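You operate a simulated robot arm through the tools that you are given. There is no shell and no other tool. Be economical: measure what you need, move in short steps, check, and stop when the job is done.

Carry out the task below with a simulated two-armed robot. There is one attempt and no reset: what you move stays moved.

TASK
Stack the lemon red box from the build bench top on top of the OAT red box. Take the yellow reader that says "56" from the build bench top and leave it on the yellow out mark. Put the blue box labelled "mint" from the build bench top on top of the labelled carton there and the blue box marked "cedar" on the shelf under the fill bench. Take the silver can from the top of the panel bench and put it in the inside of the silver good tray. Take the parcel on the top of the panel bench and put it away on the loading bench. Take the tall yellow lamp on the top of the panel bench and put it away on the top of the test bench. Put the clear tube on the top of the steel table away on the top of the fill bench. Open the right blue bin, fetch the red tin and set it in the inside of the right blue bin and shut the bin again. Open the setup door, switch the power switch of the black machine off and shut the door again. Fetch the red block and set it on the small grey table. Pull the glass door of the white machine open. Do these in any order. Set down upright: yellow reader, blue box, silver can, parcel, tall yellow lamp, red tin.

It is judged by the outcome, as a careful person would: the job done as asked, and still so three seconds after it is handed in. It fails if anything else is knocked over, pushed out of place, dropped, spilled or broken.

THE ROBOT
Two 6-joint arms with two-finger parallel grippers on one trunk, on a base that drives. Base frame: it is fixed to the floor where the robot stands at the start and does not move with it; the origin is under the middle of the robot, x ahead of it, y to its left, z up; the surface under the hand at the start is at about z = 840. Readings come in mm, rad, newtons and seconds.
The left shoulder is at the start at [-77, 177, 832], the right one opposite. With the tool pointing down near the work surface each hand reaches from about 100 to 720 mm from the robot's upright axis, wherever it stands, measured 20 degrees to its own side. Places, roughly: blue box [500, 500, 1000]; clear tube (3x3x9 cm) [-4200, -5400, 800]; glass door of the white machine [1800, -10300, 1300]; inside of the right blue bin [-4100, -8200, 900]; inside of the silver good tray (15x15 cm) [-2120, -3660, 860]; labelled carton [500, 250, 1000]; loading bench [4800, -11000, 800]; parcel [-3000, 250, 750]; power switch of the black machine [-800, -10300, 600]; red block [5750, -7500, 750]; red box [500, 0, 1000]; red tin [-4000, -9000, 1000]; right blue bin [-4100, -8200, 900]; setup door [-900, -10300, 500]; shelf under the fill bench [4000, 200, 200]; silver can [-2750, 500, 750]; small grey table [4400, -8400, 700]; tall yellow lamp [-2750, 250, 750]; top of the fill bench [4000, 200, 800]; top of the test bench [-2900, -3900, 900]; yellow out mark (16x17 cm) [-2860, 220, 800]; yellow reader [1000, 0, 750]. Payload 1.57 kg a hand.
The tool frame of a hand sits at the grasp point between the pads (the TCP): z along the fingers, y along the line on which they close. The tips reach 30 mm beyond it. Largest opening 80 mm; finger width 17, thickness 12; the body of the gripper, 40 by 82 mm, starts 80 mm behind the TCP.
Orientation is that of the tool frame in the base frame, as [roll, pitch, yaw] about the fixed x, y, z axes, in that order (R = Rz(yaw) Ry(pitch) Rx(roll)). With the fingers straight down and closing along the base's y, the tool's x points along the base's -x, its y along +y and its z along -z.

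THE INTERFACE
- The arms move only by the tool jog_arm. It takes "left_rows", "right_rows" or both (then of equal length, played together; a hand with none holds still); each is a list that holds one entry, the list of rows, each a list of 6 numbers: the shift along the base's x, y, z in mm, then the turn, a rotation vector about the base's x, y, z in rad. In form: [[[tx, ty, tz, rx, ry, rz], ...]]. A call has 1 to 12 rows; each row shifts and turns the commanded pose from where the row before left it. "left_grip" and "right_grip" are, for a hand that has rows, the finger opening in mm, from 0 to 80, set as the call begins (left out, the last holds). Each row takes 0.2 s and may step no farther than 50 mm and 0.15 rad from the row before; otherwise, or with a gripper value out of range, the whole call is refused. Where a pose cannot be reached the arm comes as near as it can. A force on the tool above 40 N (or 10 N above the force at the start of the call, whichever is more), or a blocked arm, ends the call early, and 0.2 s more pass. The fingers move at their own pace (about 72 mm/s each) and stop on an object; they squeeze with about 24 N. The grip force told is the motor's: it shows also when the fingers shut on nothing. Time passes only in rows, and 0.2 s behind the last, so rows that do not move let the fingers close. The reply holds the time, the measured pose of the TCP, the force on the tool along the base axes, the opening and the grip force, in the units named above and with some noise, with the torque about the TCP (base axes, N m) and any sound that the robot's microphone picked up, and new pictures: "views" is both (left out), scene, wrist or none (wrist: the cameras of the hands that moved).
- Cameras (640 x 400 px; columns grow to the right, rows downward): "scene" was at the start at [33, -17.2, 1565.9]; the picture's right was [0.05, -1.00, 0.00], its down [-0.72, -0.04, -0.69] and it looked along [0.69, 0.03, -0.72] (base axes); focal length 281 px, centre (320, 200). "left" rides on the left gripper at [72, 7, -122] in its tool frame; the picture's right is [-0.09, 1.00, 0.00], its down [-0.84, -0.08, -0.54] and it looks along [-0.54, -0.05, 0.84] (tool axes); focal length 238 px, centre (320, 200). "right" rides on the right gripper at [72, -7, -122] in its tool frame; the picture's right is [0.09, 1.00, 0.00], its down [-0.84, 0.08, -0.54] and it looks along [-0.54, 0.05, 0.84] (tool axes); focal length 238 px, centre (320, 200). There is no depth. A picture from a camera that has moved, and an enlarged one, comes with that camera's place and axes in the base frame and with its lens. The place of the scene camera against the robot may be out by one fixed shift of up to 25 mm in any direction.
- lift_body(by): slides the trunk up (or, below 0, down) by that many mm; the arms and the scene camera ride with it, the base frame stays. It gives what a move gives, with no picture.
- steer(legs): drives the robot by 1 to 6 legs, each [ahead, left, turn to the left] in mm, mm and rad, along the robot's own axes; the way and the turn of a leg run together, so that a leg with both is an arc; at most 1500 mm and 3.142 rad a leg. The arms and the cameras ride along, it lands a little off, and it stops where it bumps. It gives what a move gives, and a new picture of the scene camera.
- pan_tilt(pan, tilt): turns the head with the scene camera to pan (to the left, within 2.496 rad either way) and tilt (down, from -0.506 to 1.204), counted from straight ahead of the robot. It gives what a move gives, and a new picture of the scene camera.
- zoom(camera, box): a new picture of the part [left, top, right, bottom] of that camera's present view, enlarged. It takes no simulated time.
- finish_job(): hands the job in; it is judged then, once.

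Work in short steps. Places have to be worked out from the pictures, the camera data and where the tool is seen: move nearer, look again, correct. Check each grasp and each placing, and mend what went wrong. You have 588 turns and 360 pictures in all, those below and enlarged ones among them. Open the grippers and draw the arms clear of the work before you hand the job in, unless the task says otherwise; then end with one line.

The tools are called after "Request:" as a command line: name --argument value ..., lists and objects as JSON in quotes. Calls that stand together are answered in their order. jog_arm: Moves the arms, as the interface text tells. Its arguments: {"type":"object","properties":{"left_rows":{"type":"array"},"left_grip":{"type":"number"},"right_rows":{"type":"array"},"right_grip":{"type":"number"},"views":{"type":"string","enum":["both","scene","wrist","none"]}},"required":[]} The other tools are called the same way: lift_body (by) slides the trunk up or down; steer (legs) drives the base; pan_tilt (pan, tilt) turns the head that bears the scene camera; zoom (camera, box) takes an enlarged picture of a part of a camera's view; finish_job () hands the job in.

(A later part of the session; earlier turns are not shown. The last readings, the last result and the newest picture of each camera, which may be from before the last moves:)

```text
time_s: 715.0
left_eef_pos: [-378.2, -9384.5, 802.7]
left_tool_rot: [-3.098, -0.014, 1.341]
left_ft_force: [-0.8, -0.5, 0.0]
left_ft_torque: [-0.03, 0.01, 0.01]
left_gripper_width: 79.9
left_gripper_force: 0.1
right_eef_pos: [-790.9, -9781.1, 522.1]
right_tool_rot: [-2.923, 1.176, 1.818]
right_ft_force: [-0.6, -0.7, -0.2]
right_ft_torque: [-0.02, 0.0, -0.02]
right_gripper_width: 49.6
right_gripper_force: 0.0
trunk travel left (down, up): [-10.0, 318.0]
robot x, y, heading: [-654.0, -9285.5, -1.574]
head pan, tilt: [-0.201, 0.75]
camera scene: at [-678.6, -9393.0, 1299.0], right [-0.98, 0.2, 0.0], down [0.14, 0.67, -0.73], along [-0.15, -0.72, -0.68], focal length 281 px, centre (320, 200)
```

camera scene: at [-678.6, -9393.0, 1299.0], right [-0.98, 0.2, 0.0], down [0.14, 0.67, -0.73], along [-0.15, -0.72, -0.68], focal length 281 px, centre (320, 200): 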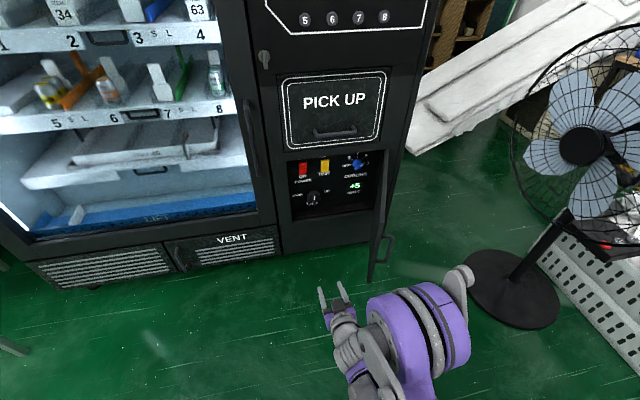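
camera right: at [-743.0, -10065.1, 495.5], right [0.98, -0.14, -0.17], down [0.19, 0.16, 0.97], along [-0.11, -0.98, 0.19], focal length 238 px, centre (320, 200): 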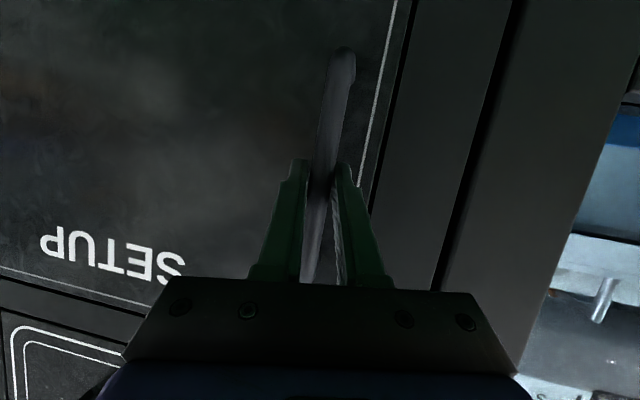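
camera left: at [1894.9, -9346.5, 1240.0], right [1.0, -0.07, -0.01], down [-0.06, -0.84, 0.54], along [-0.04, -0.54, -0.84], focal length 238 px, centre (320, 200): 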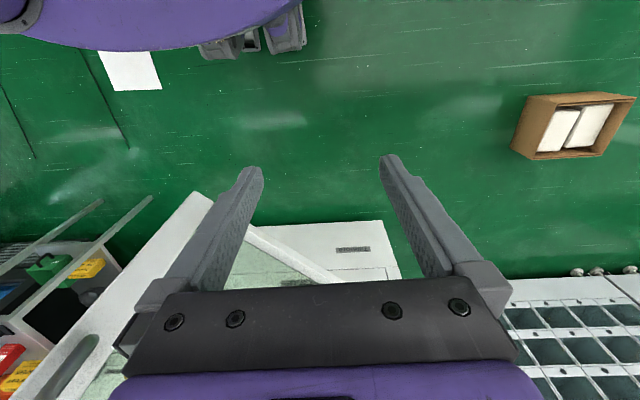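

Raise and straighten the right hand, close the fingers, then advance toward the switch.

Request:
jog_arm --right_rows '[[[0, 0, 30, 0, 0, -0.05], [0, 0, 30, 0, 0, -0.05], [0, 0, 30, 0, 0, -0.05], [0, 0, 25, 0, 0, -0.05], [0, 0, 0, 0, 0, 0]]]' --right_grip 0 --views "none"

Request:
steer --legs '[[270, 20, 0]]'

Request:
jog_arm --right_rows '[[[0, 0, 0, 0, 0, 0]]]' --views "wrist"

```text
time_s: 716.2
left_eef_pos: [-379.0, -9384.6, 802.7]
left_tool_rot: [-3.099, -0.012, 1.342]
left_ft_force: [0.2, 0.0, -0.9]
left_ft_torque: [0.01, 0.03, 0.01]
left_gripper_width: 79.9
left_gripper_force: 0.0
right_eef_pos: [-790.9, -9779.5, 636.7]
right_tool_rot: [-2.921, 1.176, 1.616]
right_ft_force: [0.4, -0.1, -0.6]
right_ft_torque: [0.0, 0.01, 0.0]
right_gripper_width: 0.1
right_gripper_force: 21.2
trunk travel left (down, up): [-10.0, 318.0]
robot x, y, heading: [-656.3, -9282.9, -1.574]
head pan, tilt: [-0.201, 0.75]
```

```text
time_s: 718.1
left_eef_pos: [-359.3, -9654.5, 802.8]
left_tool_rot: [-3.098, -0.011, 1.339]
left_ft_force: [0.8, 0.2, -1.3]
left_ft_torque: [0.0, 0.01, 0.02]
left_gripper_width: 80.0
left_gripper_force: 0.1
right_eef_pos: [-773.2, -10047.6, 635.2]
right_tool_rot: [-2.923, 1.178, 1.614]
right_ft_force: [0.1, -0.2, -0.5]
right_ft_torque: [-0.02, 0.0, -0.01]
right_gripper_width: 0.1
right_gripper_force: 21.3
trunk travel left (down, up): [-10.0, 318.0]
robot x, y, heading: [-635.4, -9547.8, -1.578]
head pan, tilt: [-0.201, 0.75]
camera scene: at [-660.1, -9662.3, 1299.0], right [-0.98, 0.2, 0.0], down [0.14, 0.67, -0.73], along [-0.15, -0.72, -0.68], focal length 281 px, centre (320, 200)
```

scene: 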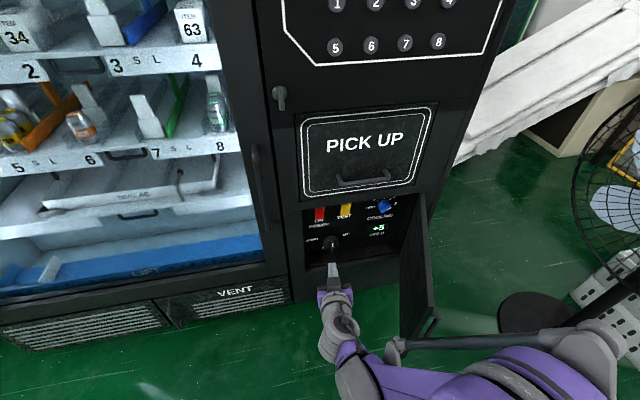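

```text
time_s: 718.5
left_eef_pos: [-360.7, -9653.5, 803.1]
left_tool_rot: [-3.098, -0.013, 1.339]
left_ft_force: [-0.1, 0.3, 0.1]
left_ft_torque: [-0.02, 0.03, -0.03]
left_gripper_width: 80.0
left_gripper_force: 0.0
right_eef_pos: [-774.3, -10047.5, 635.9]
right_tool_rot: [-2.921, 1.177, 1.616]
right_ft_force: [-0.4, -0.7, -0.8]
right_ft_torque: [-0.01, 0.02, 0.01]
right_gripper_width: 0.0
right_gripper_force: 21.4
trunk travel left (down, up): [-10.0, 318.0]
robot x, y, heading: [-637.5, -9554.3, -1.574]
head pan, tilt: [-0.201, 0.75]
camera right: at [-758.6, -9908.5, 614.5], right [0.98, -0.12, -0.17], down [0.19, 0.16, 0.97], along [-0.09, -0.98, 0.18], focal length 238 px, centre (320, 200)
```

right: 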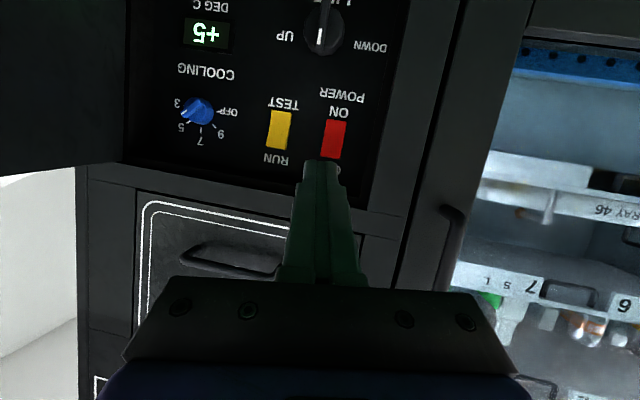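

Labels: ON below, and presumably OFF above the red rocker. Lower the hand to see the whole switch.

Request:
jog_arm --right_rows '[[[0, 0, 30, 0, 0, 0], [0, 0, 30, 0, 0, 0], [-20, 0, 30, 0, 0, 0], [0, 0, 0, 0, 0, 0]]]' --views "wrist"

Request:
zoom --camera "right" --box '[230, 30, 430, 160]'

```text
time_s: 719.5
left_eef_pos: [-360.1, -9654.5, 802.4]
left_tool_rot: [-3.098, -0.013, 1.336]
left_ft_force: [0.0, -0.6, 0.2]
left_ft_torque: [0.02, -0.01, 0.01]
left_gripper_width: 79.8
left_gripper_force: 0.1
right_eef_pos: [-791.3, -10050.9, 726.1]
right_tool_rot: [-2.922, 1.175, 1.618]
right_ft_force: [0.5, -0.9, -0.2]
right_ft_torque: [-0.03, 0.0, -0.02]
right_gripper_width: 0.0
right_gripper_force: 21.1
trunk travel left (down, up): [-10.0, 318.0]
robot x, y, heading: [-632.9, -9549.8, -1.574]
head pan, tilt: [-0.201, 0.75]
camera right: at [-776.7, -9911.4, 704.1], right [0.98, -0.12, -0.17], down [0.19, 0.16, 0.97], along [-0.09, -0.98, 0.18], focal length 238 px, centre (320, 200)
```

right: 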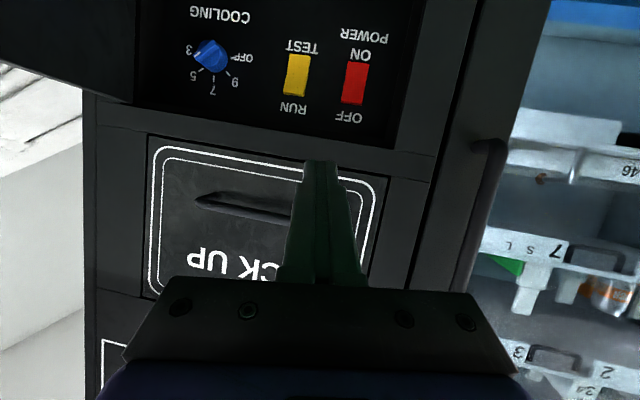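

```text
3.08 times, centred on (330, 95) of right
camera zoom: at [-776.7, -9911.4, 704.1], right [0.98, -0.12, -0.17], down [0.19, 0.16, 0.97], along [-0.09, -0.98, 0.18], focal length 733 px, centre (289, 523)
```

zoom: 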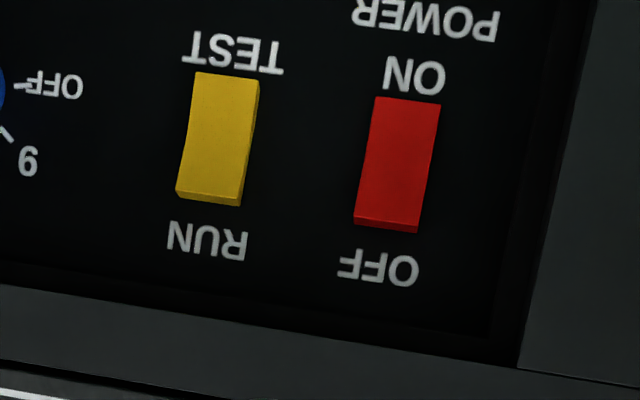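

Rocker centre triangulates to [-790,-10309,586]; OFF is the upper half (z≈606). Line up and approach.

Request:
jog_arm --right_rows '[[[3, -30, -30, 0, 0, 0], [3, -30, -30, 0, 0, 0], [0, -30, -30, 0, 0, 0], [0, -40, -13, 0, 0, 0], [0, -35, 0, 0, 0, 0], [0, 0, 0, 0, 0, 0]]]' --views "both"

```text
time_s: 720.9
left_eef_pos: [-359.6, -9653.5, 802.1]
left_tool_rot: [-3.099, -0.011, 1.338]
left_ft_force: [0.2, -0.1, 0.8]
left_ft_torque: [0.03, -0.03, 0.0]
left_gripper_width: 80.0
left_gripper_force: 0.1
right_eef_pos: [-786.1, -10212.2, 621.1]
right_tool_rot: [-2.922, 1.176, 1.617]
right_ft_force: [-1.0, -0.5, -0.8]
right_ft_torque: [-0.03, 0.01, 0.01]
right_gripper_width: 0.0
right_gripper_force: 21.5
trunk travel left (down, up): [-10.0, 318.0]
robot x, y, heading: [-637.3, -9552.2, -1.573]
head pan, tilt: [-0.201, 0.75]
camera scene: at [-660.1, -9661.8, 1299.0], right [-0.98, 0.2, 0.0], down [0.14, 0.67, -0.73], along [-0.15, -0.72, -0.68], focal length 281 px, centre (320, 200)
camera right: at [-770.4, -10073.1, 599.2], right [0.98, -0.12, -0.17], down [0.19, 0.16, 0.97], along [-0.09, -0.98, 0.18], focal length 238 px, centre (320, 200)
```

scene: 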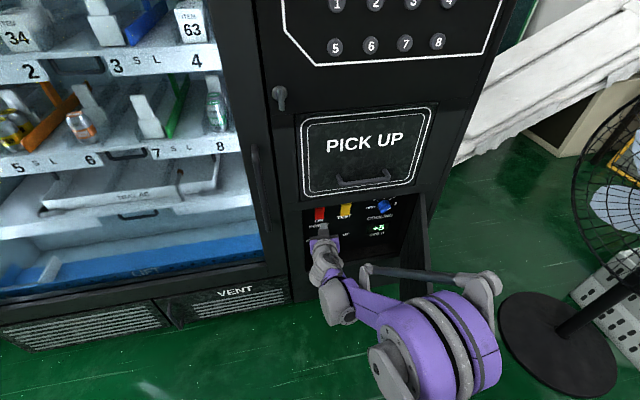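
right: 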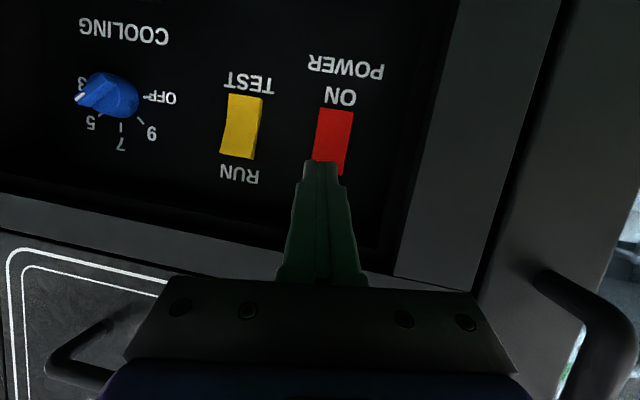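

Tip is level with the OFF half. Advance and press.

Request:
jog_arm --right_rows '[[[2, -25, -4, 0, 0, 0], [0, -20, -3, 0, 0, 0], [0, -5, 0, 0, 0, 0], [0, -5, 0, 0, 0, 0], [0, -5, 0, 0, 0, 0], [0, -5, 0, 0, 0, 0], [0, -5, 0, 0, 0, 0], [0, -5, 0, 0, 0, 0]]]' --views "wrist"

```text
time_s: 722.9
left_eef_pos: [-359.3, -9652.1, 803.5]
left_tool_rot: [-3.098, -0.011, 1.34]
left_ft_force: [-0.4, 0.3, -0.7]
left_ft_torque: [0.02, -0.01, 0.0]
left_gripper_width: 80.2
left_gripper_force: 0.1
right_eef_pos: [-786.3, -10284.7, 615.7]
right_tool_rot: [-2.921, 1.175, 1.61]
right_ft_force: [0.8, 13.5, 2.8]
right_ft_torque: [-0.04, -0.01, 0.08]
right_gripper_width: 0.0
right_gripper_force: 21.5
trunk travel left (down, up): [-10.0, 318.0]
robot x, y, heading: [-636.9, -9547.2, -1.58]
head pan, tilt: [-0.201, 0.75]
stopped in row 8 (right hand): the force on the tool passed its limit at 42 N (the readings are from after the stop); the commanded pose is now the measured one
camera right: at [-770.5, -10144.9, 594.5], right [0.98, -0.13, -0.17], down [0.19, 0.16, 0.97], along [-0.1, -0.98, 0.18], focal length 238 px, centre (320, 200)
```

right: 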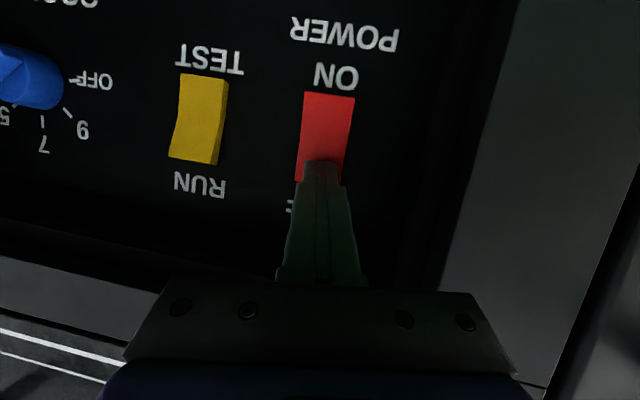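

Pressed with 42 N. Withdraw and check the switch and display.

Request:
jog_arm --right_rows '[[[0, 25, 0, 0, 0, 0], [0, 30, 10, 0, 0, 0], [0, 30, 25, 0, 0, 0], [0, 30, 30, 0, 0, 0], [0, 0, 25, 0, 0, 0]]]' --views "both"

Request:
zoom --camera "right" --box '[200, 20, 420, 160]'

```text
time_s: 724.1
left_eef_pos: [-359.7, -9653.6, 802.0]
left_tool_rot: [-3.098, -0.011, 1.339]
left_ft_force: [0.2, -0.2, 0.3]
left_ft_torque: [0.0, -0.02, 0.01]
left_gripper_width: 80.0
left_gripper_force: 0.1
right_eef_pos: [-785.2, -10168.9, 707.6]
right_tool_rot: [-2.923, 1.174, 1.61]
right_ft_force: [1.0, 0.4, -0.3]
right_ft_torque: [0.0, 0.01, 0.0]
right_gripper_width: 0.0
right_gripper_force: 21.3
trunk travel left (down, up): [-10.0, 318.0]
robot x, y, heading: [-639.8, -9548.3, -1.579]
head pan, tilt: [-0.201, 0.75]
camera scene: at [-660.1, -9661.1, 1299.0], right [-0.98, 0.2, 0.0], down [0.14, 0.67, -0.73], along [-0.15, -0.72, -0.68], focal length 281 px, centre (320, 200)
camera right: at [-770.3, -10029.7, 685.9], right [0.98, -0.13, -0.17], down [0.19, 0.16, 0.97], along [-0.1, -0.98, 0.18], focal length 238 px, centre (320, 200)
```

scene: 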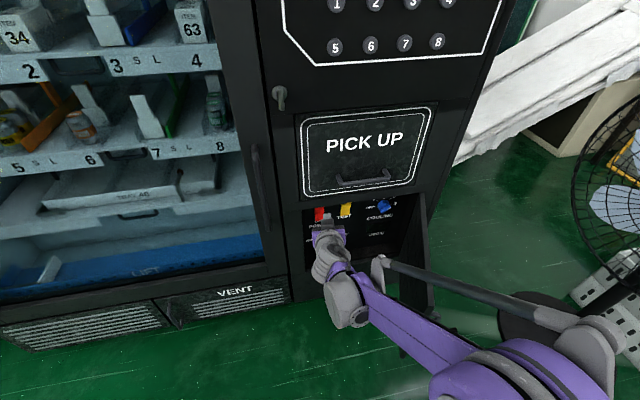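
right: 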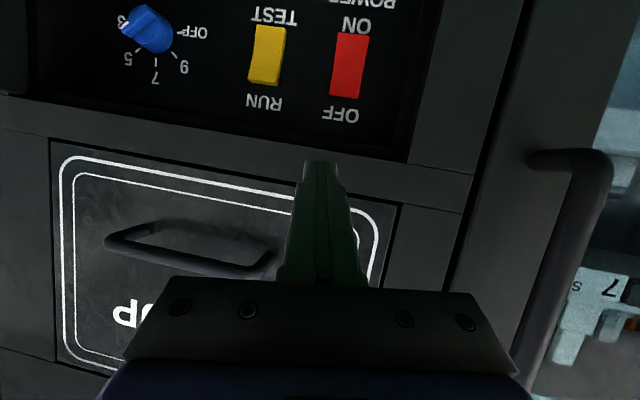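

```text
2.86 times, centred on (310, 90) of right
camera zoom: at [-770.3, -10029.7, 685.9], right [0.98, -0.13, -0.17], down [0.19, 0.16, 0.97], along [-0.1, -0.98, 0.18], focal length 681 px, centre (349, 514)
```

zoom: 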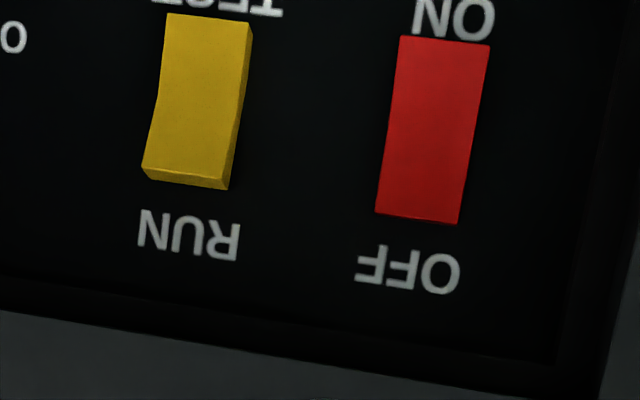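

Power is OFF (display dark). Now retract and go round to the west side of the open door to push it shut.

Request:
jog_arm --right_rows '[[[0, 40, 0, 0, 0, 0], [0, 40, 0, 0, 0, 0], [0, 40, 0, 0, 0, 0], [0, 40, 0, 0, 0, 0], [0, 30, 0, 0, 0, 0]]]' --views "none"

Request:
steer --legs '[[-190, 0, 0], [0, -480, 0]]'

```text
time_s: 725.3
left_eef_pos: [-359.8, -9654.1, 802.4]
left_tool_rot: [-3.097, -0.012, 1.339]
left_ft_force: [-0.1, -0.3, 0.3]
left_ft_torque: [-0.01, -0.01, 0.0]
left_gripper_width: 80.0
left_gripper_force: 0.1
right_eef_pos: [-785.7, -9981.0, 704.2]
right_tool_rot: [-2.924, 1.175, 1.609]
right_ft_force: [-0.4, 0.6, 0.0]
right_ft_torque: [0.0, -0.01, 0.05]
right_gripper_width: 0.3
right_gripper_force: 20.8
trunk travel left (down, up): [-10.0, 318.0]
robot x, y, heading: [-632.8, -9546.5, -1.576]
head pan, tilt: [-0.201, 0.75]
```

```text
time_s: 731.2
left_eef_pos: [-841.7, -9459.6, 801.8]
left_tool_rot: [-3.097, -0.012, 1.32]
left_ft_force: [1.3, 0.2, -0.1]
left_ft_torque: [0.0, 0.0, 0.0]
left_gripper_width: 79.9
left_gripper_force: 0.0
right_eef_pos: [-1272.5, -9781.0, 705.7]
right_tool_rot: [-2.925, 1.175, 1.593]
right_ft_force: [0.1, 0.5, -0.3]
right_ft_torque: [0.01, 0.01, 0.01]
right_gripper_width: 0.0
right_gripper_force: 21.3
trunk travel left (down, up): [-10.0, 318.0]
robot x, y, heading: [-1119.1, -9354.5, -1.593]
head pan, tilt: [-0.201, 0.75]
camera scene: at [-1142.1, -9463.0, 1299.0], right [-0.98, 0.22, 0.0], down [0.15, 0.67, -0.73], along [-0.16, -0.71, -0.68], focal length 281 px, centre (320, 200)
```

scene: 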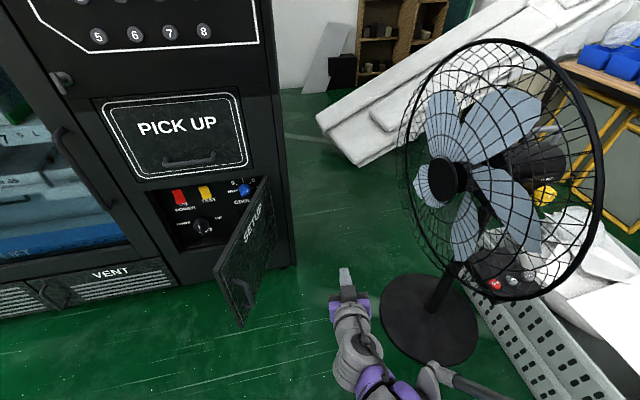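

Door is ≈65°. Move the hand forward and down to mid-door height, west of it.

Request:
jog_arm --right_rows '[[[0, -40, 0, 0, 0, 0], [0, -40, 0, 0, 0, 0], [0, -40, -20, 0, 0, 0], [0, -40, -25, 0, 0, 0], [0, -40, -25, 0, 0, 0], [10, -10, -30, 0, 0, 0], [40, 0, -20, 0, 0, 0], [40, 0, 0, 0, 0, 0], [40, 0, 0, 0, 0, 0], [20, 0, 0, 0, 0, 0]]]' --views "scene"

```text
time_s: 733.4
left_eef_pos: [-842.3, -9460.3, 802.7]
left_tool_rot: [-3.097, -0.013, 1.321]
left_ft_force: [0.2, 0.4, 0.6]
left_ft_torque: [-0.01, 0.0, -0.01]
left_gripper_width: 79.9
left_gripper_force: 0.0
right_eef_pos: [-1123.6, -9995.2, 584.5]
right_tool_rot: [-2.924, 1.174, 1.594]
right_ft_force: [-0.2, 0.5, 0.1]
right_ft_torque: [-0.03, 0.01, -0.03]
right_gripper_width: 0.3
right_gripper_force: 21.6
trunk travel left (down, up): [-10.0, 318.0]
robot x, y, heading: [-1114.9, -9349.8, -1.592]
head pan, tilt: [-0.201, 0.75]
camera scene: at [-1141.9, -9463.0, 1299.0], right [-0.98, 0.22, 0.0], down [0.15, 0.67, -0.73], along [-0.16, -0.71, -0.68], focal length 281 px, centre (320, 200)
```

scene: 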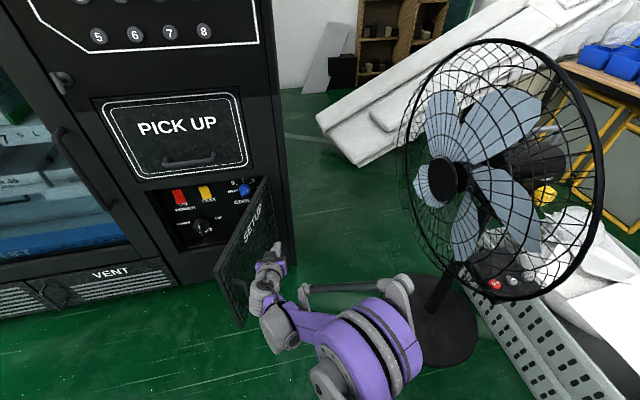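

Near the door's outer face. Push it closed with steady small steps (+x, then −y).

Request:
jog_arm --right_rows '[[[12, 0, 0, 0, 0, 0], [12, 0, 0, 0, 0, 0], [10, 0, 0, 0, 0, 0], [8, 0, 0, 0, 0, 0], [8, 0, 0, 0, 0, 0], [8, 0, 0, 0, 0, 0], [8, 0, 0, 0, 0, 0], [8, -2, 0, 0, 0, 0], [10, -3, 0, 0, 0, 0], [10, -4, 0, 0, 0, 0], [12, -5, 0, 0, 0, 0], [12, -6, 0, 0, 0, 0]]]' --views "scene"

```text
time_s: 736.0
left_eef_pos: [-841.7, -9459.1, 804.2]
left_tool_rot: [-3.098, -0.013, 1.321]
left_ft_force: [0.4, -1.1, -0.8]
left_ft_torque: [-0.02, 0.0, 0.01]
left_gripper_width: 80.1
left_gripper_force: 0.1
right_eef_pos: [-1005.0, -10011.0, 586.5]
right_tool_rot: [-2.923, 1.173, 1.592]
right_ft_force: [0.3, -0.1, 0.7]
right_ft_torque: [0.04, -0.01, -0.01]
right_gripper_width: 0.1
right_gripper_force: 21.2
trunk travel left (down, up): [-10.0, 318.0]
robot x, y, heading: [-1119.0, -9352.7, -1.596]
head pan, tilt: [-0.201, 0.75]
camera scene: at [-1142.0, -9463.0, 1299.0], right [-0.98, 0.22, 0.0], down [0.15, 0.67, -0.73], along [-0.16, -0.71, -0.68], focal length 281 px, centre (320, 200)
```

scene: 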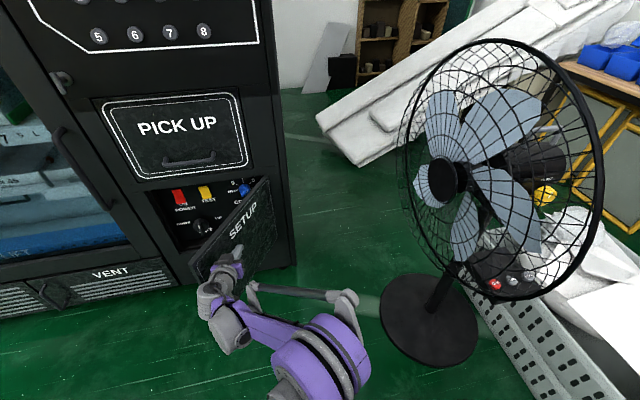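

It's closing (≈45°). Continue along the arc.

Request:
jog_arm --right_rows '[[[10, -8, 0, 0, 0, 0], [10, -9, 0, 0, 0, 0], [10, -10, 0, 0, 0, 0], [9, -11, 0, 0, 0, 0], [9, -12, 0, 0, 0, 0], [8, -13, 0, 0, 0, 0], [7, -13, 0, 0, 0, 0], [6, -14, 0, 0, 0, 0], [5, -14, 0, 0, 0, 0], [4, -14, 0, 0, 0, 0], [3, -14, 0, 0, 0, 0], [2, -14, 0, 0, 0, 0]]]' --views "scene"

```text
time_s: 738.6
left_eef_pos: [-842.0, -9460.8, 803.1]
left_tool_rot: [-3.098, -0.013, 1.322]
left_ft_force: [-0.6, -0.5, 0.7]
left_ft_torque: [0.0, -0.01, 0.01]
left_gripper_width: 80.1
left_gripper_force: 0.1
right_eef_pos: [-934.1, -10128.3, 586.1]
right_tool_rot: [-2.924, 1.175, 1.593]
right_ft_force: [0.5, -0.6, 0.1]
right_ft_torque: [0.02, 0.0, -0.02]
right_gripper_width: 0.1
right_gripper_force: 21.2
right hand out of reach, approached as far as the arm can: row 10, 11, 12
trunk travel left (down, up): [-10.0, 318.0]
robot x, y, heading: [-1117.4, -9355.3, -1.6]
head pan, tilt: [-0.201, 0.75]
camera scene: at [-1142.1, -9463.0, 1299.0], right [-0.98, 0.22, 0.0], down [0.15, 0.67, -0.73], along [-0.16, -0.71, -0.68], focal length 281 px, centre (320, 200)
```

scene: 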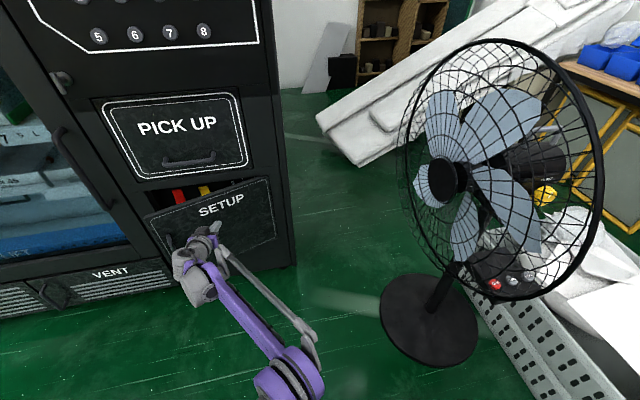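

Almost shut. Drive the base ahead slowly to finish pushing.

Request:
steer --legs '[[60, 20, 0]]'

Request:
jog_arm --right_rows '[[[3, -6, 0, 0, 0, 0], [3, -6, 0, 0, 0, 0], [0, -6, 0, 0, 0, 0], [0, -5, 0, 0, 0, 0], [0, -5, 0, 0, 0, 0], [0, -4, 0, 0, 0, 0], [0, -4, 0, 0, 0, 0], [0, -4, 0, 0, 0, 0], [0, -4, 0, 0, 0, 0]]]' --views "scene"

```text
time_s: 739.6
left_eef_pos: [-823.7, -9521.9, 802.2]
left_tool_rot: [-3.097, -0.011, 1.323]
left_ft_force: [-0.2, -0.3, 0.5]
left_ft_torque: [0.04, -0.01, 0.0]
left_gripper_width: 79.9
left_gripper_force: 0.2
right_eef_pos: [-915.3, -10190.7, 585.2]
right_tool_rot: [-2.924, 1.175, 1.594]
right_ft_force: [0.2, 0.2, 0.1]
right_ft_torque: [0.03, 0.01, 0.02]
right_gripper_width: 0.0
right_gripper_force: 20.8
trunk travel left (down, up): [-10.0, 318.0]
robot x, y, heading: [-1097.5, -9414.0, -1.587]
head pan, tilt: [-0.201, 0.75]
camera scene: at [-1122.7, -9524.0, 1299.0], right [-0.98, 0.22, 0.0], down [0.15, 0.67, -0.73], along [-0.16, -0.71, -0.68], focal length 281 px, centre (320, 200)
```

scene: 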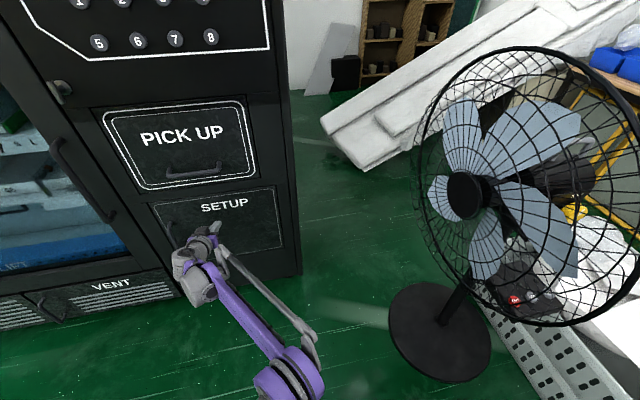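

```text
time_s: 741.6
left_eef_pos: [-823.0, -9519.9, 802.2]
left_tool_rot: [-3.099, -0.012, 1.323]
left_ft_force: [0.9, 0.0, -0.2]
left_ft_torque: [-0.01, -0.03, 0.0]
left_gripper_width: 80.2
left_gripper_force: 0.0
right_eef_pos: [-927.3, -10201.2, 586.9]
right_tool_rot: [-2.924, 1.174, 1.595]
right_ft_force: [-0.5, -0.4, 0.4]
right_ft_torque: [-0.01, 0.01, -0.01]
right_gripper_width: 0.0
right_gripper_force: 21.3
right hand out of reach, approached as far as the arm can: row 1, 2, 3, 4, 5, 7, 8
trunk travel left (down, up): [-10.0, 318.0]
robot x, y, heading: [-1098.3, -9412.4, -1.592]
head pan, tilt: [-0.201, 0.75]
camera scene: at [-1122.9, -9523.5, 1299.0], right [-0.98, 0.22, 0.0], down [0.15, 0.67, -0.73], along [-0.16, -0.71, -0.68], focal length 281 px, centre (320, 200)
```

scene: 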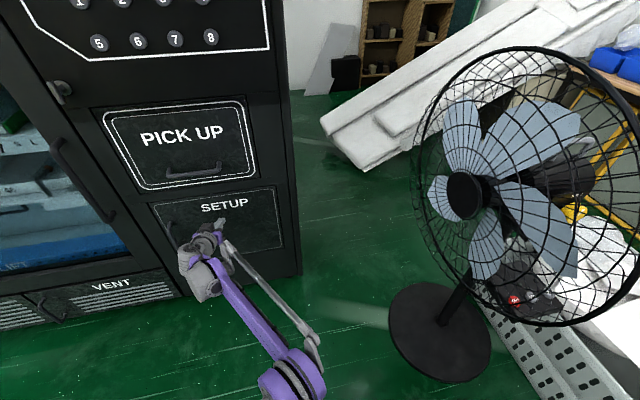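

Give a final push by driving ahead 20–25 mm.

Request:
steer --legs '[[25, 0, 0]]'

Request:
steer --legs '[[-150, 0, 0]]'

Request:
zoom --camera "scene" --box '[60, 150, 320, 320]'

```text
time_s: 742.5
left_eef_pos: [-823.8, -9540.3, 802.3]
left_tool_rot: [-3.098, -0.011, 1.322]
left_ft_force: [0.1, -0.5, 0.5]
left_ft_torque: [0.02, -0.01, 0.02]
left_gripper_width: 80.2
left_gripper_force: 0.2
right_eef_pos: [-927.1, -10216.7, 587.9]
right_tool_rot: [-2.919, 1.171, 1.586]
right_ft_force: [-1.7, 6.9, 1.0]
right_ft_torque: [0.01, -0.02, -0.04]
right_gripper_width: 0.0
right_gripper_force: 21.2
trunk travel left (down, up): [-10.0, 318.0]
robot x, y, heading: [-1098.8, -9433.1, -1.594]
head pan, tilt: [-0.201, 0.75]
stopped in leg 1: the force on the tool passed its limit at 109 N (the readings are from after the stop); the commanded pose is now the measured one
camera scene: at [-1123.5, -9542.6, 1299.0], right [-0.98, 0.22, 0.0], down [0.15, 0.66, -0.73], along [-0.16, -0.71, -0.68], focal length 281 px, centre (320, 200)
```

scene: 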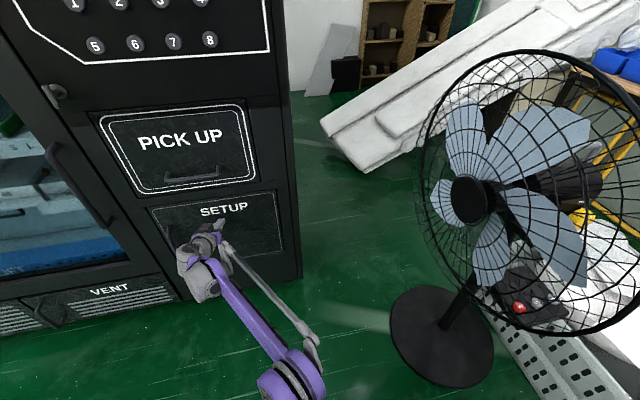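

```text
time_s: 743.8
left_eef_pos: [-819.4, -9391.6, 802.6]
left_tool_rot: [-3.098, -0.011, 1.323]
left_ft_force: [0.5, -0.3, 0.4]
left_ft_torque: [-0.01, -0.01, 0.0]
left_gripper_width: 80.1
left_gripper_force: 0.1
right_eef_pos: [-924.3, -10068.7, 588.5]
right_tool_rot: [-2.921, 1.172, 1.587]
right_ft_force: [0.5, 0.4, -0.3]
right_ft_torque: [0.0, -0.02, -0.04]
right_gripper_width: 0.0
right_gripper_force: 21.0
trunk travel left (down, up): [-10.0, 318.0]
robot x, y, heading: [-1096.0, -9285.4, -1.593]
head pan, tilt: [-0.201, 0.75]
camera scene: at [-1120.1, -9394.3, 1299.0], right [-0.98, 0.22, 0.0], down [0.15, 0.66, -0.73], along [-0.16, -0.71, -0.68], focal length 281 px, centre (320, 200)
```

scene: 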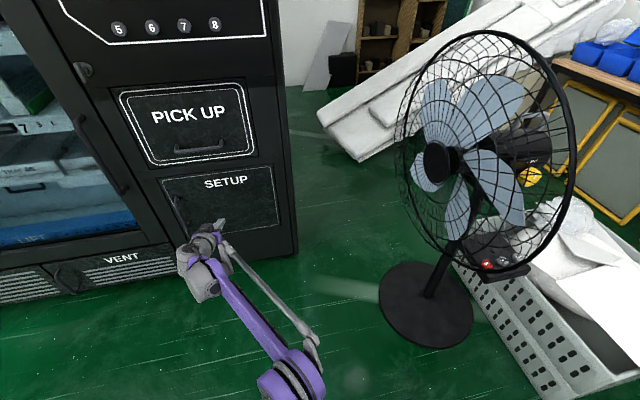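

```text
2.35 times, centred on (190, 235) of scene
camera zoom: at [-1120.1, -9394.3, 1299.0], right [-0.98, 0.22, 0.0], down [0.15, 0.66, -0.73], along [-0.16, -0.71, -0.68], focal length 661 px, centre (626, 118)
```

zoom: 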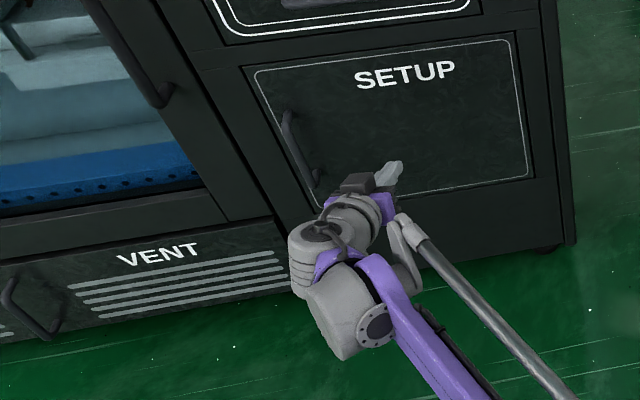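

The setup door is shut. Raise the trunk, straighten the right tool, and look west toward the bins.

Request:
steer --legs '[[-250, 0, 0.02]]'

Request:
lift_body --by 270

Request:
jog_arm --right_rows '[[[0, 25, 20, 0.13, 0, 0], [0, 25, 20, 0.13, 0, 0], [0, 25, 20, 0.13, 0, 0], [0, 25, 20, 0.13, 0, 0], [0, 25, 20, 0.13, 0, 0], [0, 25, 20, 0.13, 0, 0], [0, 25, 20, 0.13, 0, 0], [0, 25, 20, 0.13, 0, 0], [0, 25, 20, 0.13, 0, 0]]]' --right_grip 60 --views "none"

Request:
pan_tilt --pan -1.3 --tilt 0.3

```text
time_s: 745.7
left_eef_pos: [-815.3, -9131.8, 802.9]
left_tool_rot: [-3.098, -0.012, 1.343]
left_ft_force: [-0.1, 0.1, 0.4]
left_ft_torque: [0.0, -0.01, 0.02]
left_gripper_width: 80.0
left_gripper_force: 0.1
right_eef_pos: [-905.5, -9811.7, 588.4]
right_tool_rot: [-2.92, 1.169, 1.607]
right_ft_force: [-0.5, -0.3, 0.7]
right_ft_torque: [-0.01, 0.02, 0.02]
right_gripper_width: 0.2
right_gripper_force: 21.0
trunk travel left (down, up): [-10.0, 318.0]
robot x, y, heading: [-1091.2, -9029.6, -1.573]
head pan, tilt: [-0.201, 0.75]
camera scene: at [-1115.3, -9140.3, 1299.0], right [-0.98, 0.2, 0.0], down [0.14, 0.67, -0.73], along [-0.15, -0.72, -0.68], focal length 281 px, centre (320, 200)
```

scene: 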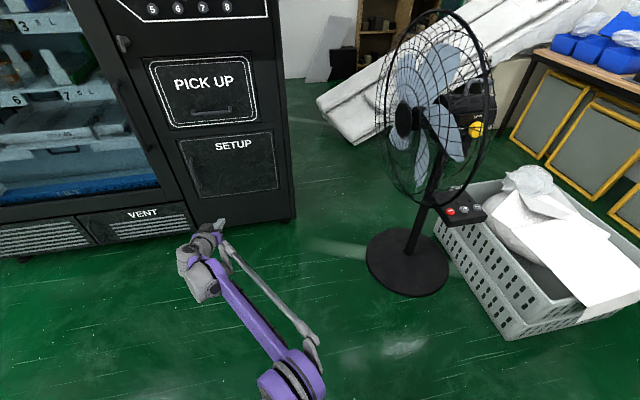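

```text
time_s: 748.4
left_eef_pos: [-815.0, -9133.0, 1072.7]
left_tool_rot: [-3.097, -0.013, 1.342]
left_ft_force: [0.4, 0.5, 0.3]
left_ft_torque: [-0.01, 0.03, 0.0]
left_gripper_width: 79.9
left_gripper_force: 0.1
right_eef_pos: [-906.4, -9811.8, 858.2]
right_tool_rot: [-2.92, 1.17, 1.605]
right_ft_force: [0.9, 0.2, -0.2]
right_ft_torque: [-0.01, 0.01, 0.03]
right_gripper_width: 0.1
right_gripper_force: 21.2
trunk travel left (down, up): [-280.0, 48.0]
robot x, y, heading: [-1090.9, -9029.8, -1.572]
head pan, tilt: [-0.201, 0.75]
```

```text
time_s: 750.4
left_eef_pos: [-816.3, -9130.0, 1072.9]
left_tool_rot: [-3.101, -0.01, 1.342]
left_ft_force: [0.4, -0.7, -0.6]
left_ft_torque: [-0.01, -0.03, -0.02]
left_gripper_width: 80.0
left_gripper_force: 0.1
right_eef_pos: [-933.4, -9542.7, 1021.2]
right_tool_rot: [-2.956, -0.001, 1.586]
right_ft_force: [-0.4, 0.8, 1.3]
right_ft_torque: [-0.02, -0.02, 0.0]
right_gripper_width: 60.1
right_gripper_force: 0.0
right hand out of reach, approached as far as the arm can: row 7, 8, 9
trunk travel left (down, up): [-280.0, 48.0]
robot x, y, heading: [-1091.1, -9032.0, -1.573]
head pan, tilt: [-0.201, 0.75]
```

```text
time_s: 751.7
left_eef_pos: [-814.9, -9132.2, 1072.5]
left_tool_rot: [-3.1, -0.012, 1.342]
left_ft_force: [0.1, 0.0, 0.7]
left_ft_torque: [0.0, -0.05, 0.02]
left_gripper_width: 80.0
left_gripper_force: 0.0
right_eef_pos: [-931.6, -9546.5, 1019.1]
right_tool_rot: [-2.954, 0.002, 1.585]
right_ft_force: [0.3, 0.4, 0.3]
right_ft_torque: [0.02, 0.02, -0.04]
right_gripper_width: 60.0
right_gripper_force: 0.1
trunk travel left (down, up): [-280.0, 48.0]
robot x, y, heading: [-1093.9, -9030.4, -1.571]
head pan, tilt: [-1.3, 0.3]
camera scene: at [-1188.5, -9034.3, 1616.1], right [-0.27, 0.96, 0.0], down [0.29, 0.08, -0.96], along [-0.92, -0.25, -0.3], focal length 281 px, centre (320, 200)
```

scene: 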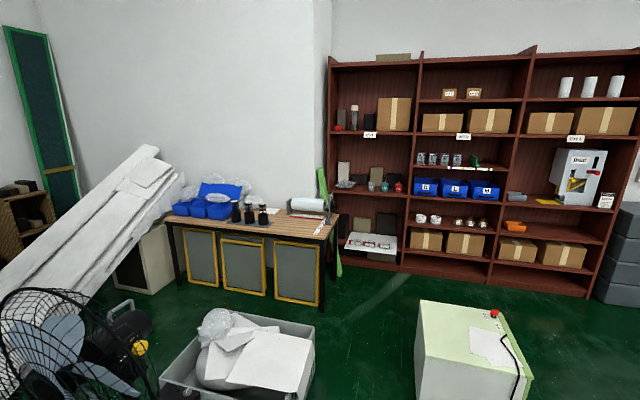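

Zoom on the shelves.

Request:
zoom --camera "scene" --box '[320, 50, 640, 290]'

Request:
zoom --camera "scene" --box '[400, 140, 520, 210]'

```text
1.67 times, centred on (480, 170) of scene
camera zoom: at [-1188.5, -9034.3, 1616.1], right [-0.27, 0.96, 0.0], down [0.29, 0.08, -0.96], along [-0.92, -0.25, -0.3], focal length 468 px, centre (53, 250)
```

zoom: 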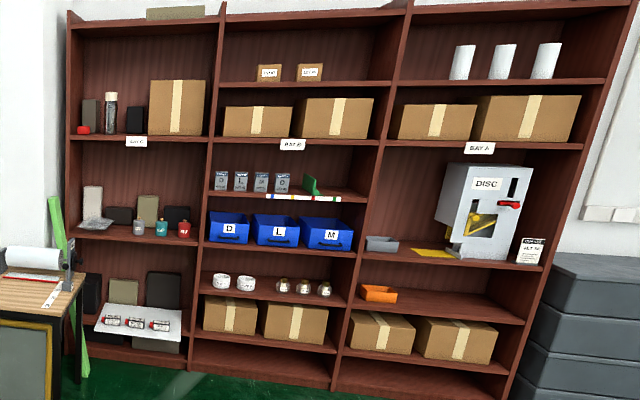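

```text
5.33 times, centred on (460, 175) of scene
camera zoom: at [-1188.5, -9034.3, 1616.1], right [-0.27, 0.96, 0.0], down [0.29, 0.08, -0.96], along [-0.92, -0.25, -0.3], focal length 1498 px, centre (-427, 333)
```

zoom: 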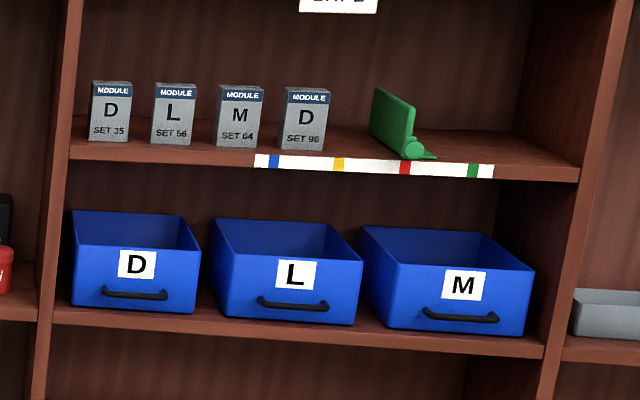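

The direct gap looks narrow (cabinet and crate). Look north-west for a wider route.

Request:
pan_tilt --pan -2.1 --tilt 0.4

```text
time_s: 752.9
left_eef_pos: [-814.2, -9132.7, 1072.3]
left_tool_rot: [-3.099, -0.012, 1.342]
left_ft_force: [-0.3, -0.1, 0.2]
left_ft_torque: [-0.02, 0.03, 0.03]
left_gripper_width: 80.0
left_gripper_force: 0.0
right_eef_pos: [-931.9, -9545.8, 1020.8]
right_tool_rot: [-2.956, 0.001, 1.586]
right_ft_force: [0.2, 0.2, 0.1]
right_ft_torque: [0.02, -0.01, -0.01]
right_gripper_width: 59.9
right_gripper_force: 0.0
trunk travel left (down, up): [-280.0, 48.0]
robot x, y, heading: [-1092.2, -9031.3, -1.57]
head pan, tilt: [-2.1, 0.4]
camera scene: at [-1178.4, -8962.6, 1606.8], right [0.51, 0.86, 0.0], down [0.34, -0.2, -0.92], along [-0.79, 0.47, -0.39], focal length 281 px, centre (320, 200)
```

scene: 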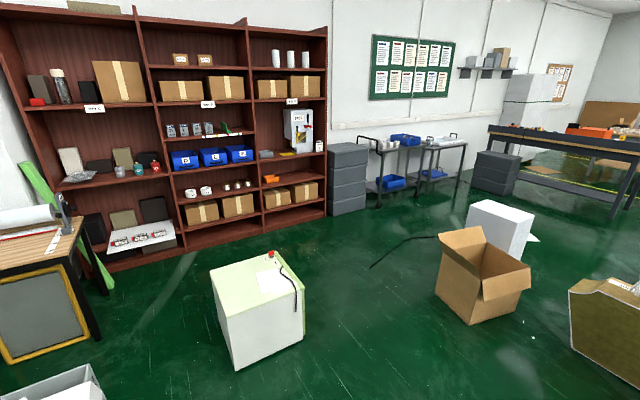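

A wide passage exists north of the cabinet (y≈-7850). Turn west and go through it to the shelves; straighten the right tool too.

Request:
jog_arm --right_rows '[[[0, 30, 20, 0, -0.094, 0], [0, 30, 20, 0, -0.093, 0]]]' --views "none"

Request:
steer --legs '[[0, 0, -1.571], [300, -1150, 0], [1500, 0, 0], [450, 0, 0]]'

Request:
pan_tilt --pan 0.3 --tilt 0.4

```text
time_s: 753.5
left_eef_pos: [-815.3, -9131.6, 1072.7]
left_tool_rot: [-3.098, -0.013, 1.341]
left_ft_force: [-0.4, 0.3, 1.1]
left_ft_torque: [0.01, -0.02, -0.01]
left_gripper_width: 80.1
left_gripper_force: 0.0
right_eef_pos: [-933.9, -9483.5, 1058.3]
right_tool_rot: [3.141, 0.005, 1.584]
right_ft_force: [0.5, 0.4, 0.1]
right_ft_torque: [-0.02, -0.02, 0.01]
right_gripper_width: 59.8
right_gripper_force: 0.1
trunk travel left (down, up): [-280.0, 48.0]
robot x, y, heading: [-1092.5, -9030.6, -1.571]
head pan, tilt: [-2.1, 0.4]
```

```text
time_s: 777.0
left_eef_pos: [-3458.0, -8125.0, 1072.2]
left_tool_rot: [-3.098, -0.012, -0.257]
left_ft_force: [-0.6, 0.5, 0.6]
left_ft_torque: [-0.02, -0.01, -0.01]
left_gripper_width: 79.9
left_gripper_force: 0.0
right_eef_pos: [-3806.3, -7998.1, 1057.4]
right_tool_rot: [-3.14, 0.005, -0.014]
right_ft_force: [-0.4, 1.1, -0.3]
right_ft_torque: [-0.01, -0.03, -0.02]
right_gripper_width: 59.9
right_gripper_force: 0.0
trunk travel left (down, up): [-280.0, 48.0]
robot x, y, heading: [-3348.4, -7850.8, 3.11]
head pan, tilt: [-2.1, 0.4]
camera scene: at [-3263.9, -7794.4, 1606.8], right [0.85, -0.53, 0.0], down [-0.21, -0.33, -0.92], along [0.49, 0.78, -0.39], focal length 281 px, centre (320, 200)
```

scene: 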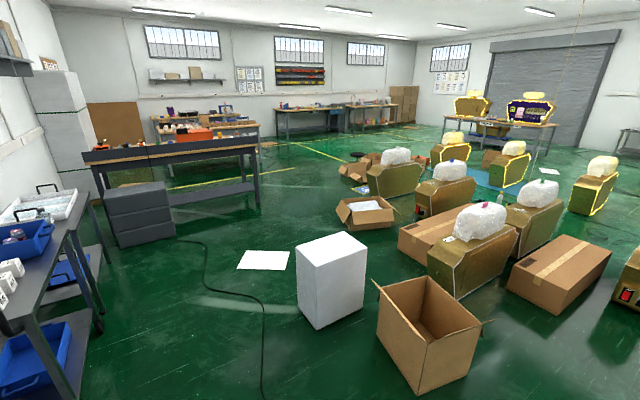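

```text
time_s: 779.1
left_eef_pos: [-3458.3, -8124.7, 1072.9]
left_tool_rot: [-3.098, -0.012, -0.257]
left_ft_force: [0.3, -0.8, -0.1]
left_ft_torque: [-0.03, -0.04, -0.04]
left_gripper_width: 80.2
left_gripper_force: 0.0
right_eef_pos: [-3806.2, -7996.6, 1057.5]
right_tool_rot: [-3.14, 0.003, -0.014]
right_ft_force: [0.2, 0.7, 0.2]
right_ft_torque: [-0.02, 0.01, -0.02]
right_gripper_width: 59.9
right_gripper_force: 0.0
trunk travel left (down, up): [-280.0, 48.0]
robot x, y, heading: [-3348.4, -7849.2, 3.114]
head pan, tilt: [0.3, 0.4]
camera scene: at [-3402.2, -7897.6, 1606.8], right [-0.27, 0.96, 0.0], down [0.38, 0.1, -0.92], along [-0.89, -0.25, -0.39], focal length 281 px, centre (320, 200)
```

scene: 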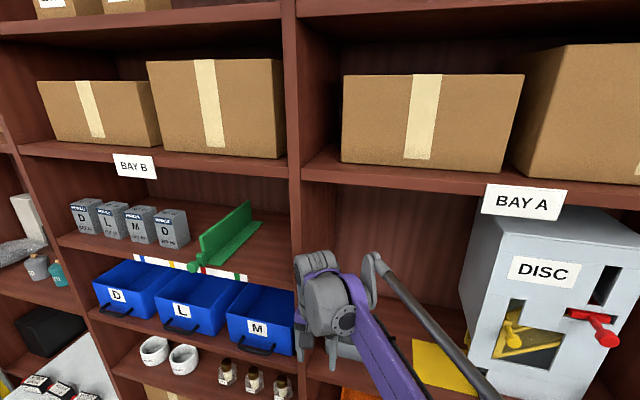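

Bin M is ≈[-3925,-8235], with a horizontal pull handle. I'll retract the right hand while yawing it 90°, then strafe the base south in front of the bin.

Request:
jog_arm --right_rows '[[[12, 0, 0, 0, 0, 0.143], [12, 0, 0, 0, 0, 0.143], [12, 0, 0, 0, 0, 0.143], [12, 0, 0, 0, 0, 0.143], [12, 0, 0, 0, 0, 0.143], [12, 0, 0, 0, 0, 0.143], [12, 0, 0, 0, 0, 0.143], [12, 0, 0, 0, 0, 0.143], [12, 0, 0, 0, 0, 0.143], [12, 0, 0, 0, 0, 0.143], [0, 0, 0, 0, 0, 0.14]]]' --views "none"

Request:
steer --legs '[[0, 430, 0.025]]'

Request:
jog_arm --right_rows '[[[5, 0, -10, 0, 0.143, 0], [5, 0, -10, 0, 0.143, 0], [5, 0, -10, 0, 0.143, 0], [5, 0, -10, 0, 0.143, 0], [5, 0, -10, 0, 0.143, 0], [5, 0, -10, 0, 0.143, 0], [5, 0, -10, 0, 0.143, 0], [0, 0, -10, 0, 0.143, 0], [0, 0, -10, 0, 0.143, 0], [0, 0, -10, 0, 0.143, 0], [0, 0, -10, 0, 0.14, 0]]]'

```text
time_s: 781.5
left_eef_pos: [-3458.7, -8125.9, 1073.6]
left_tool_rot: [-3.1, -0.012, -0.256]
left_ft_force: [0.2, 0.4, 0.2]
left_ft_torque: [-0.01, 0.02, -0.02]
left_gripper_width: 80.0
left_gripper_force: 0.2
right_eef_pos: [-3685.2, -7998.2, 1057.3]
right_tool_rot: [-3.139, 0.002, 1.556]
right_ft_force: [0.2, -0.8, 0.9]
right_ft_torque: [0.04, -0.01, 0.0]
right_gripper_width: 60.2
right_gripper_force: 0.0
trunk travel left (down, up): [-280.0, 48.0]
robot x, y, heading: [-3348.2, -7848.6, 3.106]
head pan, tilt: [0.3, 0.4]
```

```text
time_s: 785.9
left_eef_pos: [-3455.8, -8560.6, 1072.4]
left_tool_rot: [-3.098, -0.012, -0.226]
left_ft_force: [0.4, -0.2, -0.5]
left_ft_torque: [0.02, -0.02, -0.01]
left_gripper_width: 80.0
left_gripper_force: 0.0
right_eef_pos: [-3686.6, -8439.8, 1057.9]
right_tool_rot: [-3.139, 0.003, 1.588]
right_ft_force: [-0.7, -0.6, 0.3]
right_ft_torque: [-0.01, -0.01, -0.01]
right_gripper_width: 59.8
right_gripper_force: 0.0
trunk travel left (down, up): [-280.0, 48.0]
robot x, y, heading: [-3354.3, -8285.0, -3.137]
head pan, tilt: [0.3, 0.4]
camera scene: at [-3407.4, -8331.6, 1606.8], right [-0.3, 0.95, 0.0], down [0.37, 0.12, -0.92], along [-0.88, -0.27, -0.39], focal length 281 px, centre (320, 200)
```

scene: 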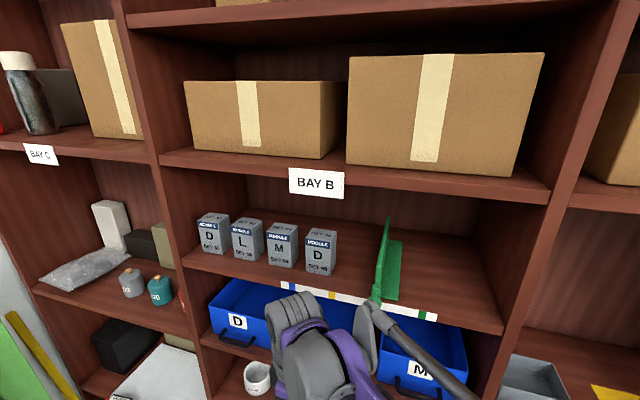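

```text
time_s: 788.3
left_eef_pos: [-3454.8, -8561.4, 1072.3]
left_tool_rot: [-3.099, -0.012, -0.224]
left_ft_force: [0.4, -0.6, 0.7]
left_ft_torque: [0.03, 0.02, 0.02]
left_gripper_width: 80.1
left_gripper_force: 0.1
right_eef_pos: [-3652.7, -8447.3, 955.7]
right_tool_rot: [-1.569, -0.015, 1.572]
right_ft_force: [-0.3, 0.4, -0.4]
right_ft_torque: [-0.01, 0.0, -0.01]
right_gripper_width: 59.7
right_gripper_force: 0.0
right hand out of reach, approached as far as the arm can: row 11
trunk travel left (down, up): [-280.0, 48.0]
robot x, y, heading: [-3351.3, -8283.7, -3.139]
head pan, tilt: [0.3, 0.4]
camera scene: at [-3407.7, -8332.3, 1606.8], right [-0.3, 0.95, 0.0], down [0.37, 0.12, -0.92], along [-0.88, -0.27, -0.39], focal length 281 px, centre (320, 200)
camera right: at [-3530.8, -8374.2, 961.6], right [0.0, 0.11, -0.99], down [0.54, -0.83, -0.09], along [-0.84, -0.54, -0.06], focal length 238 px, centre (320, 200)
```

scene: 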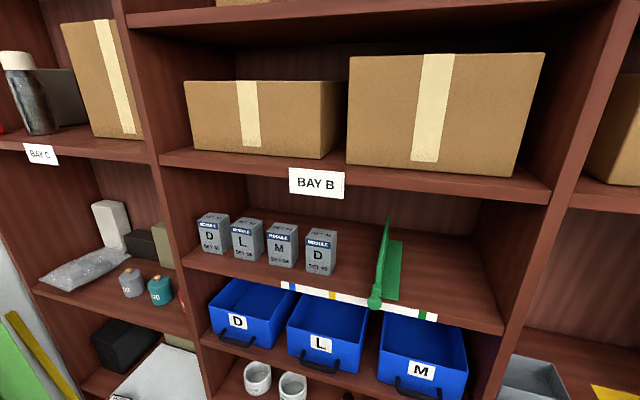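
right: 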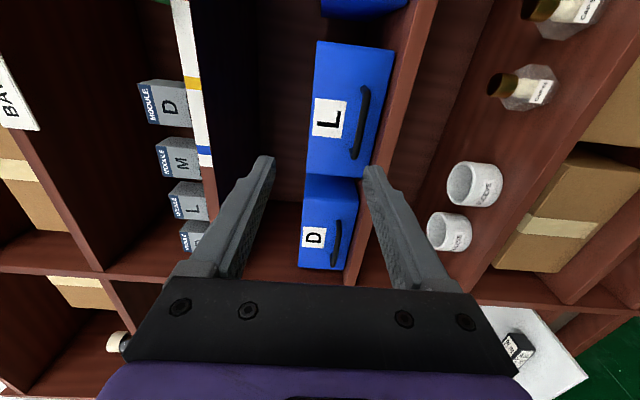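

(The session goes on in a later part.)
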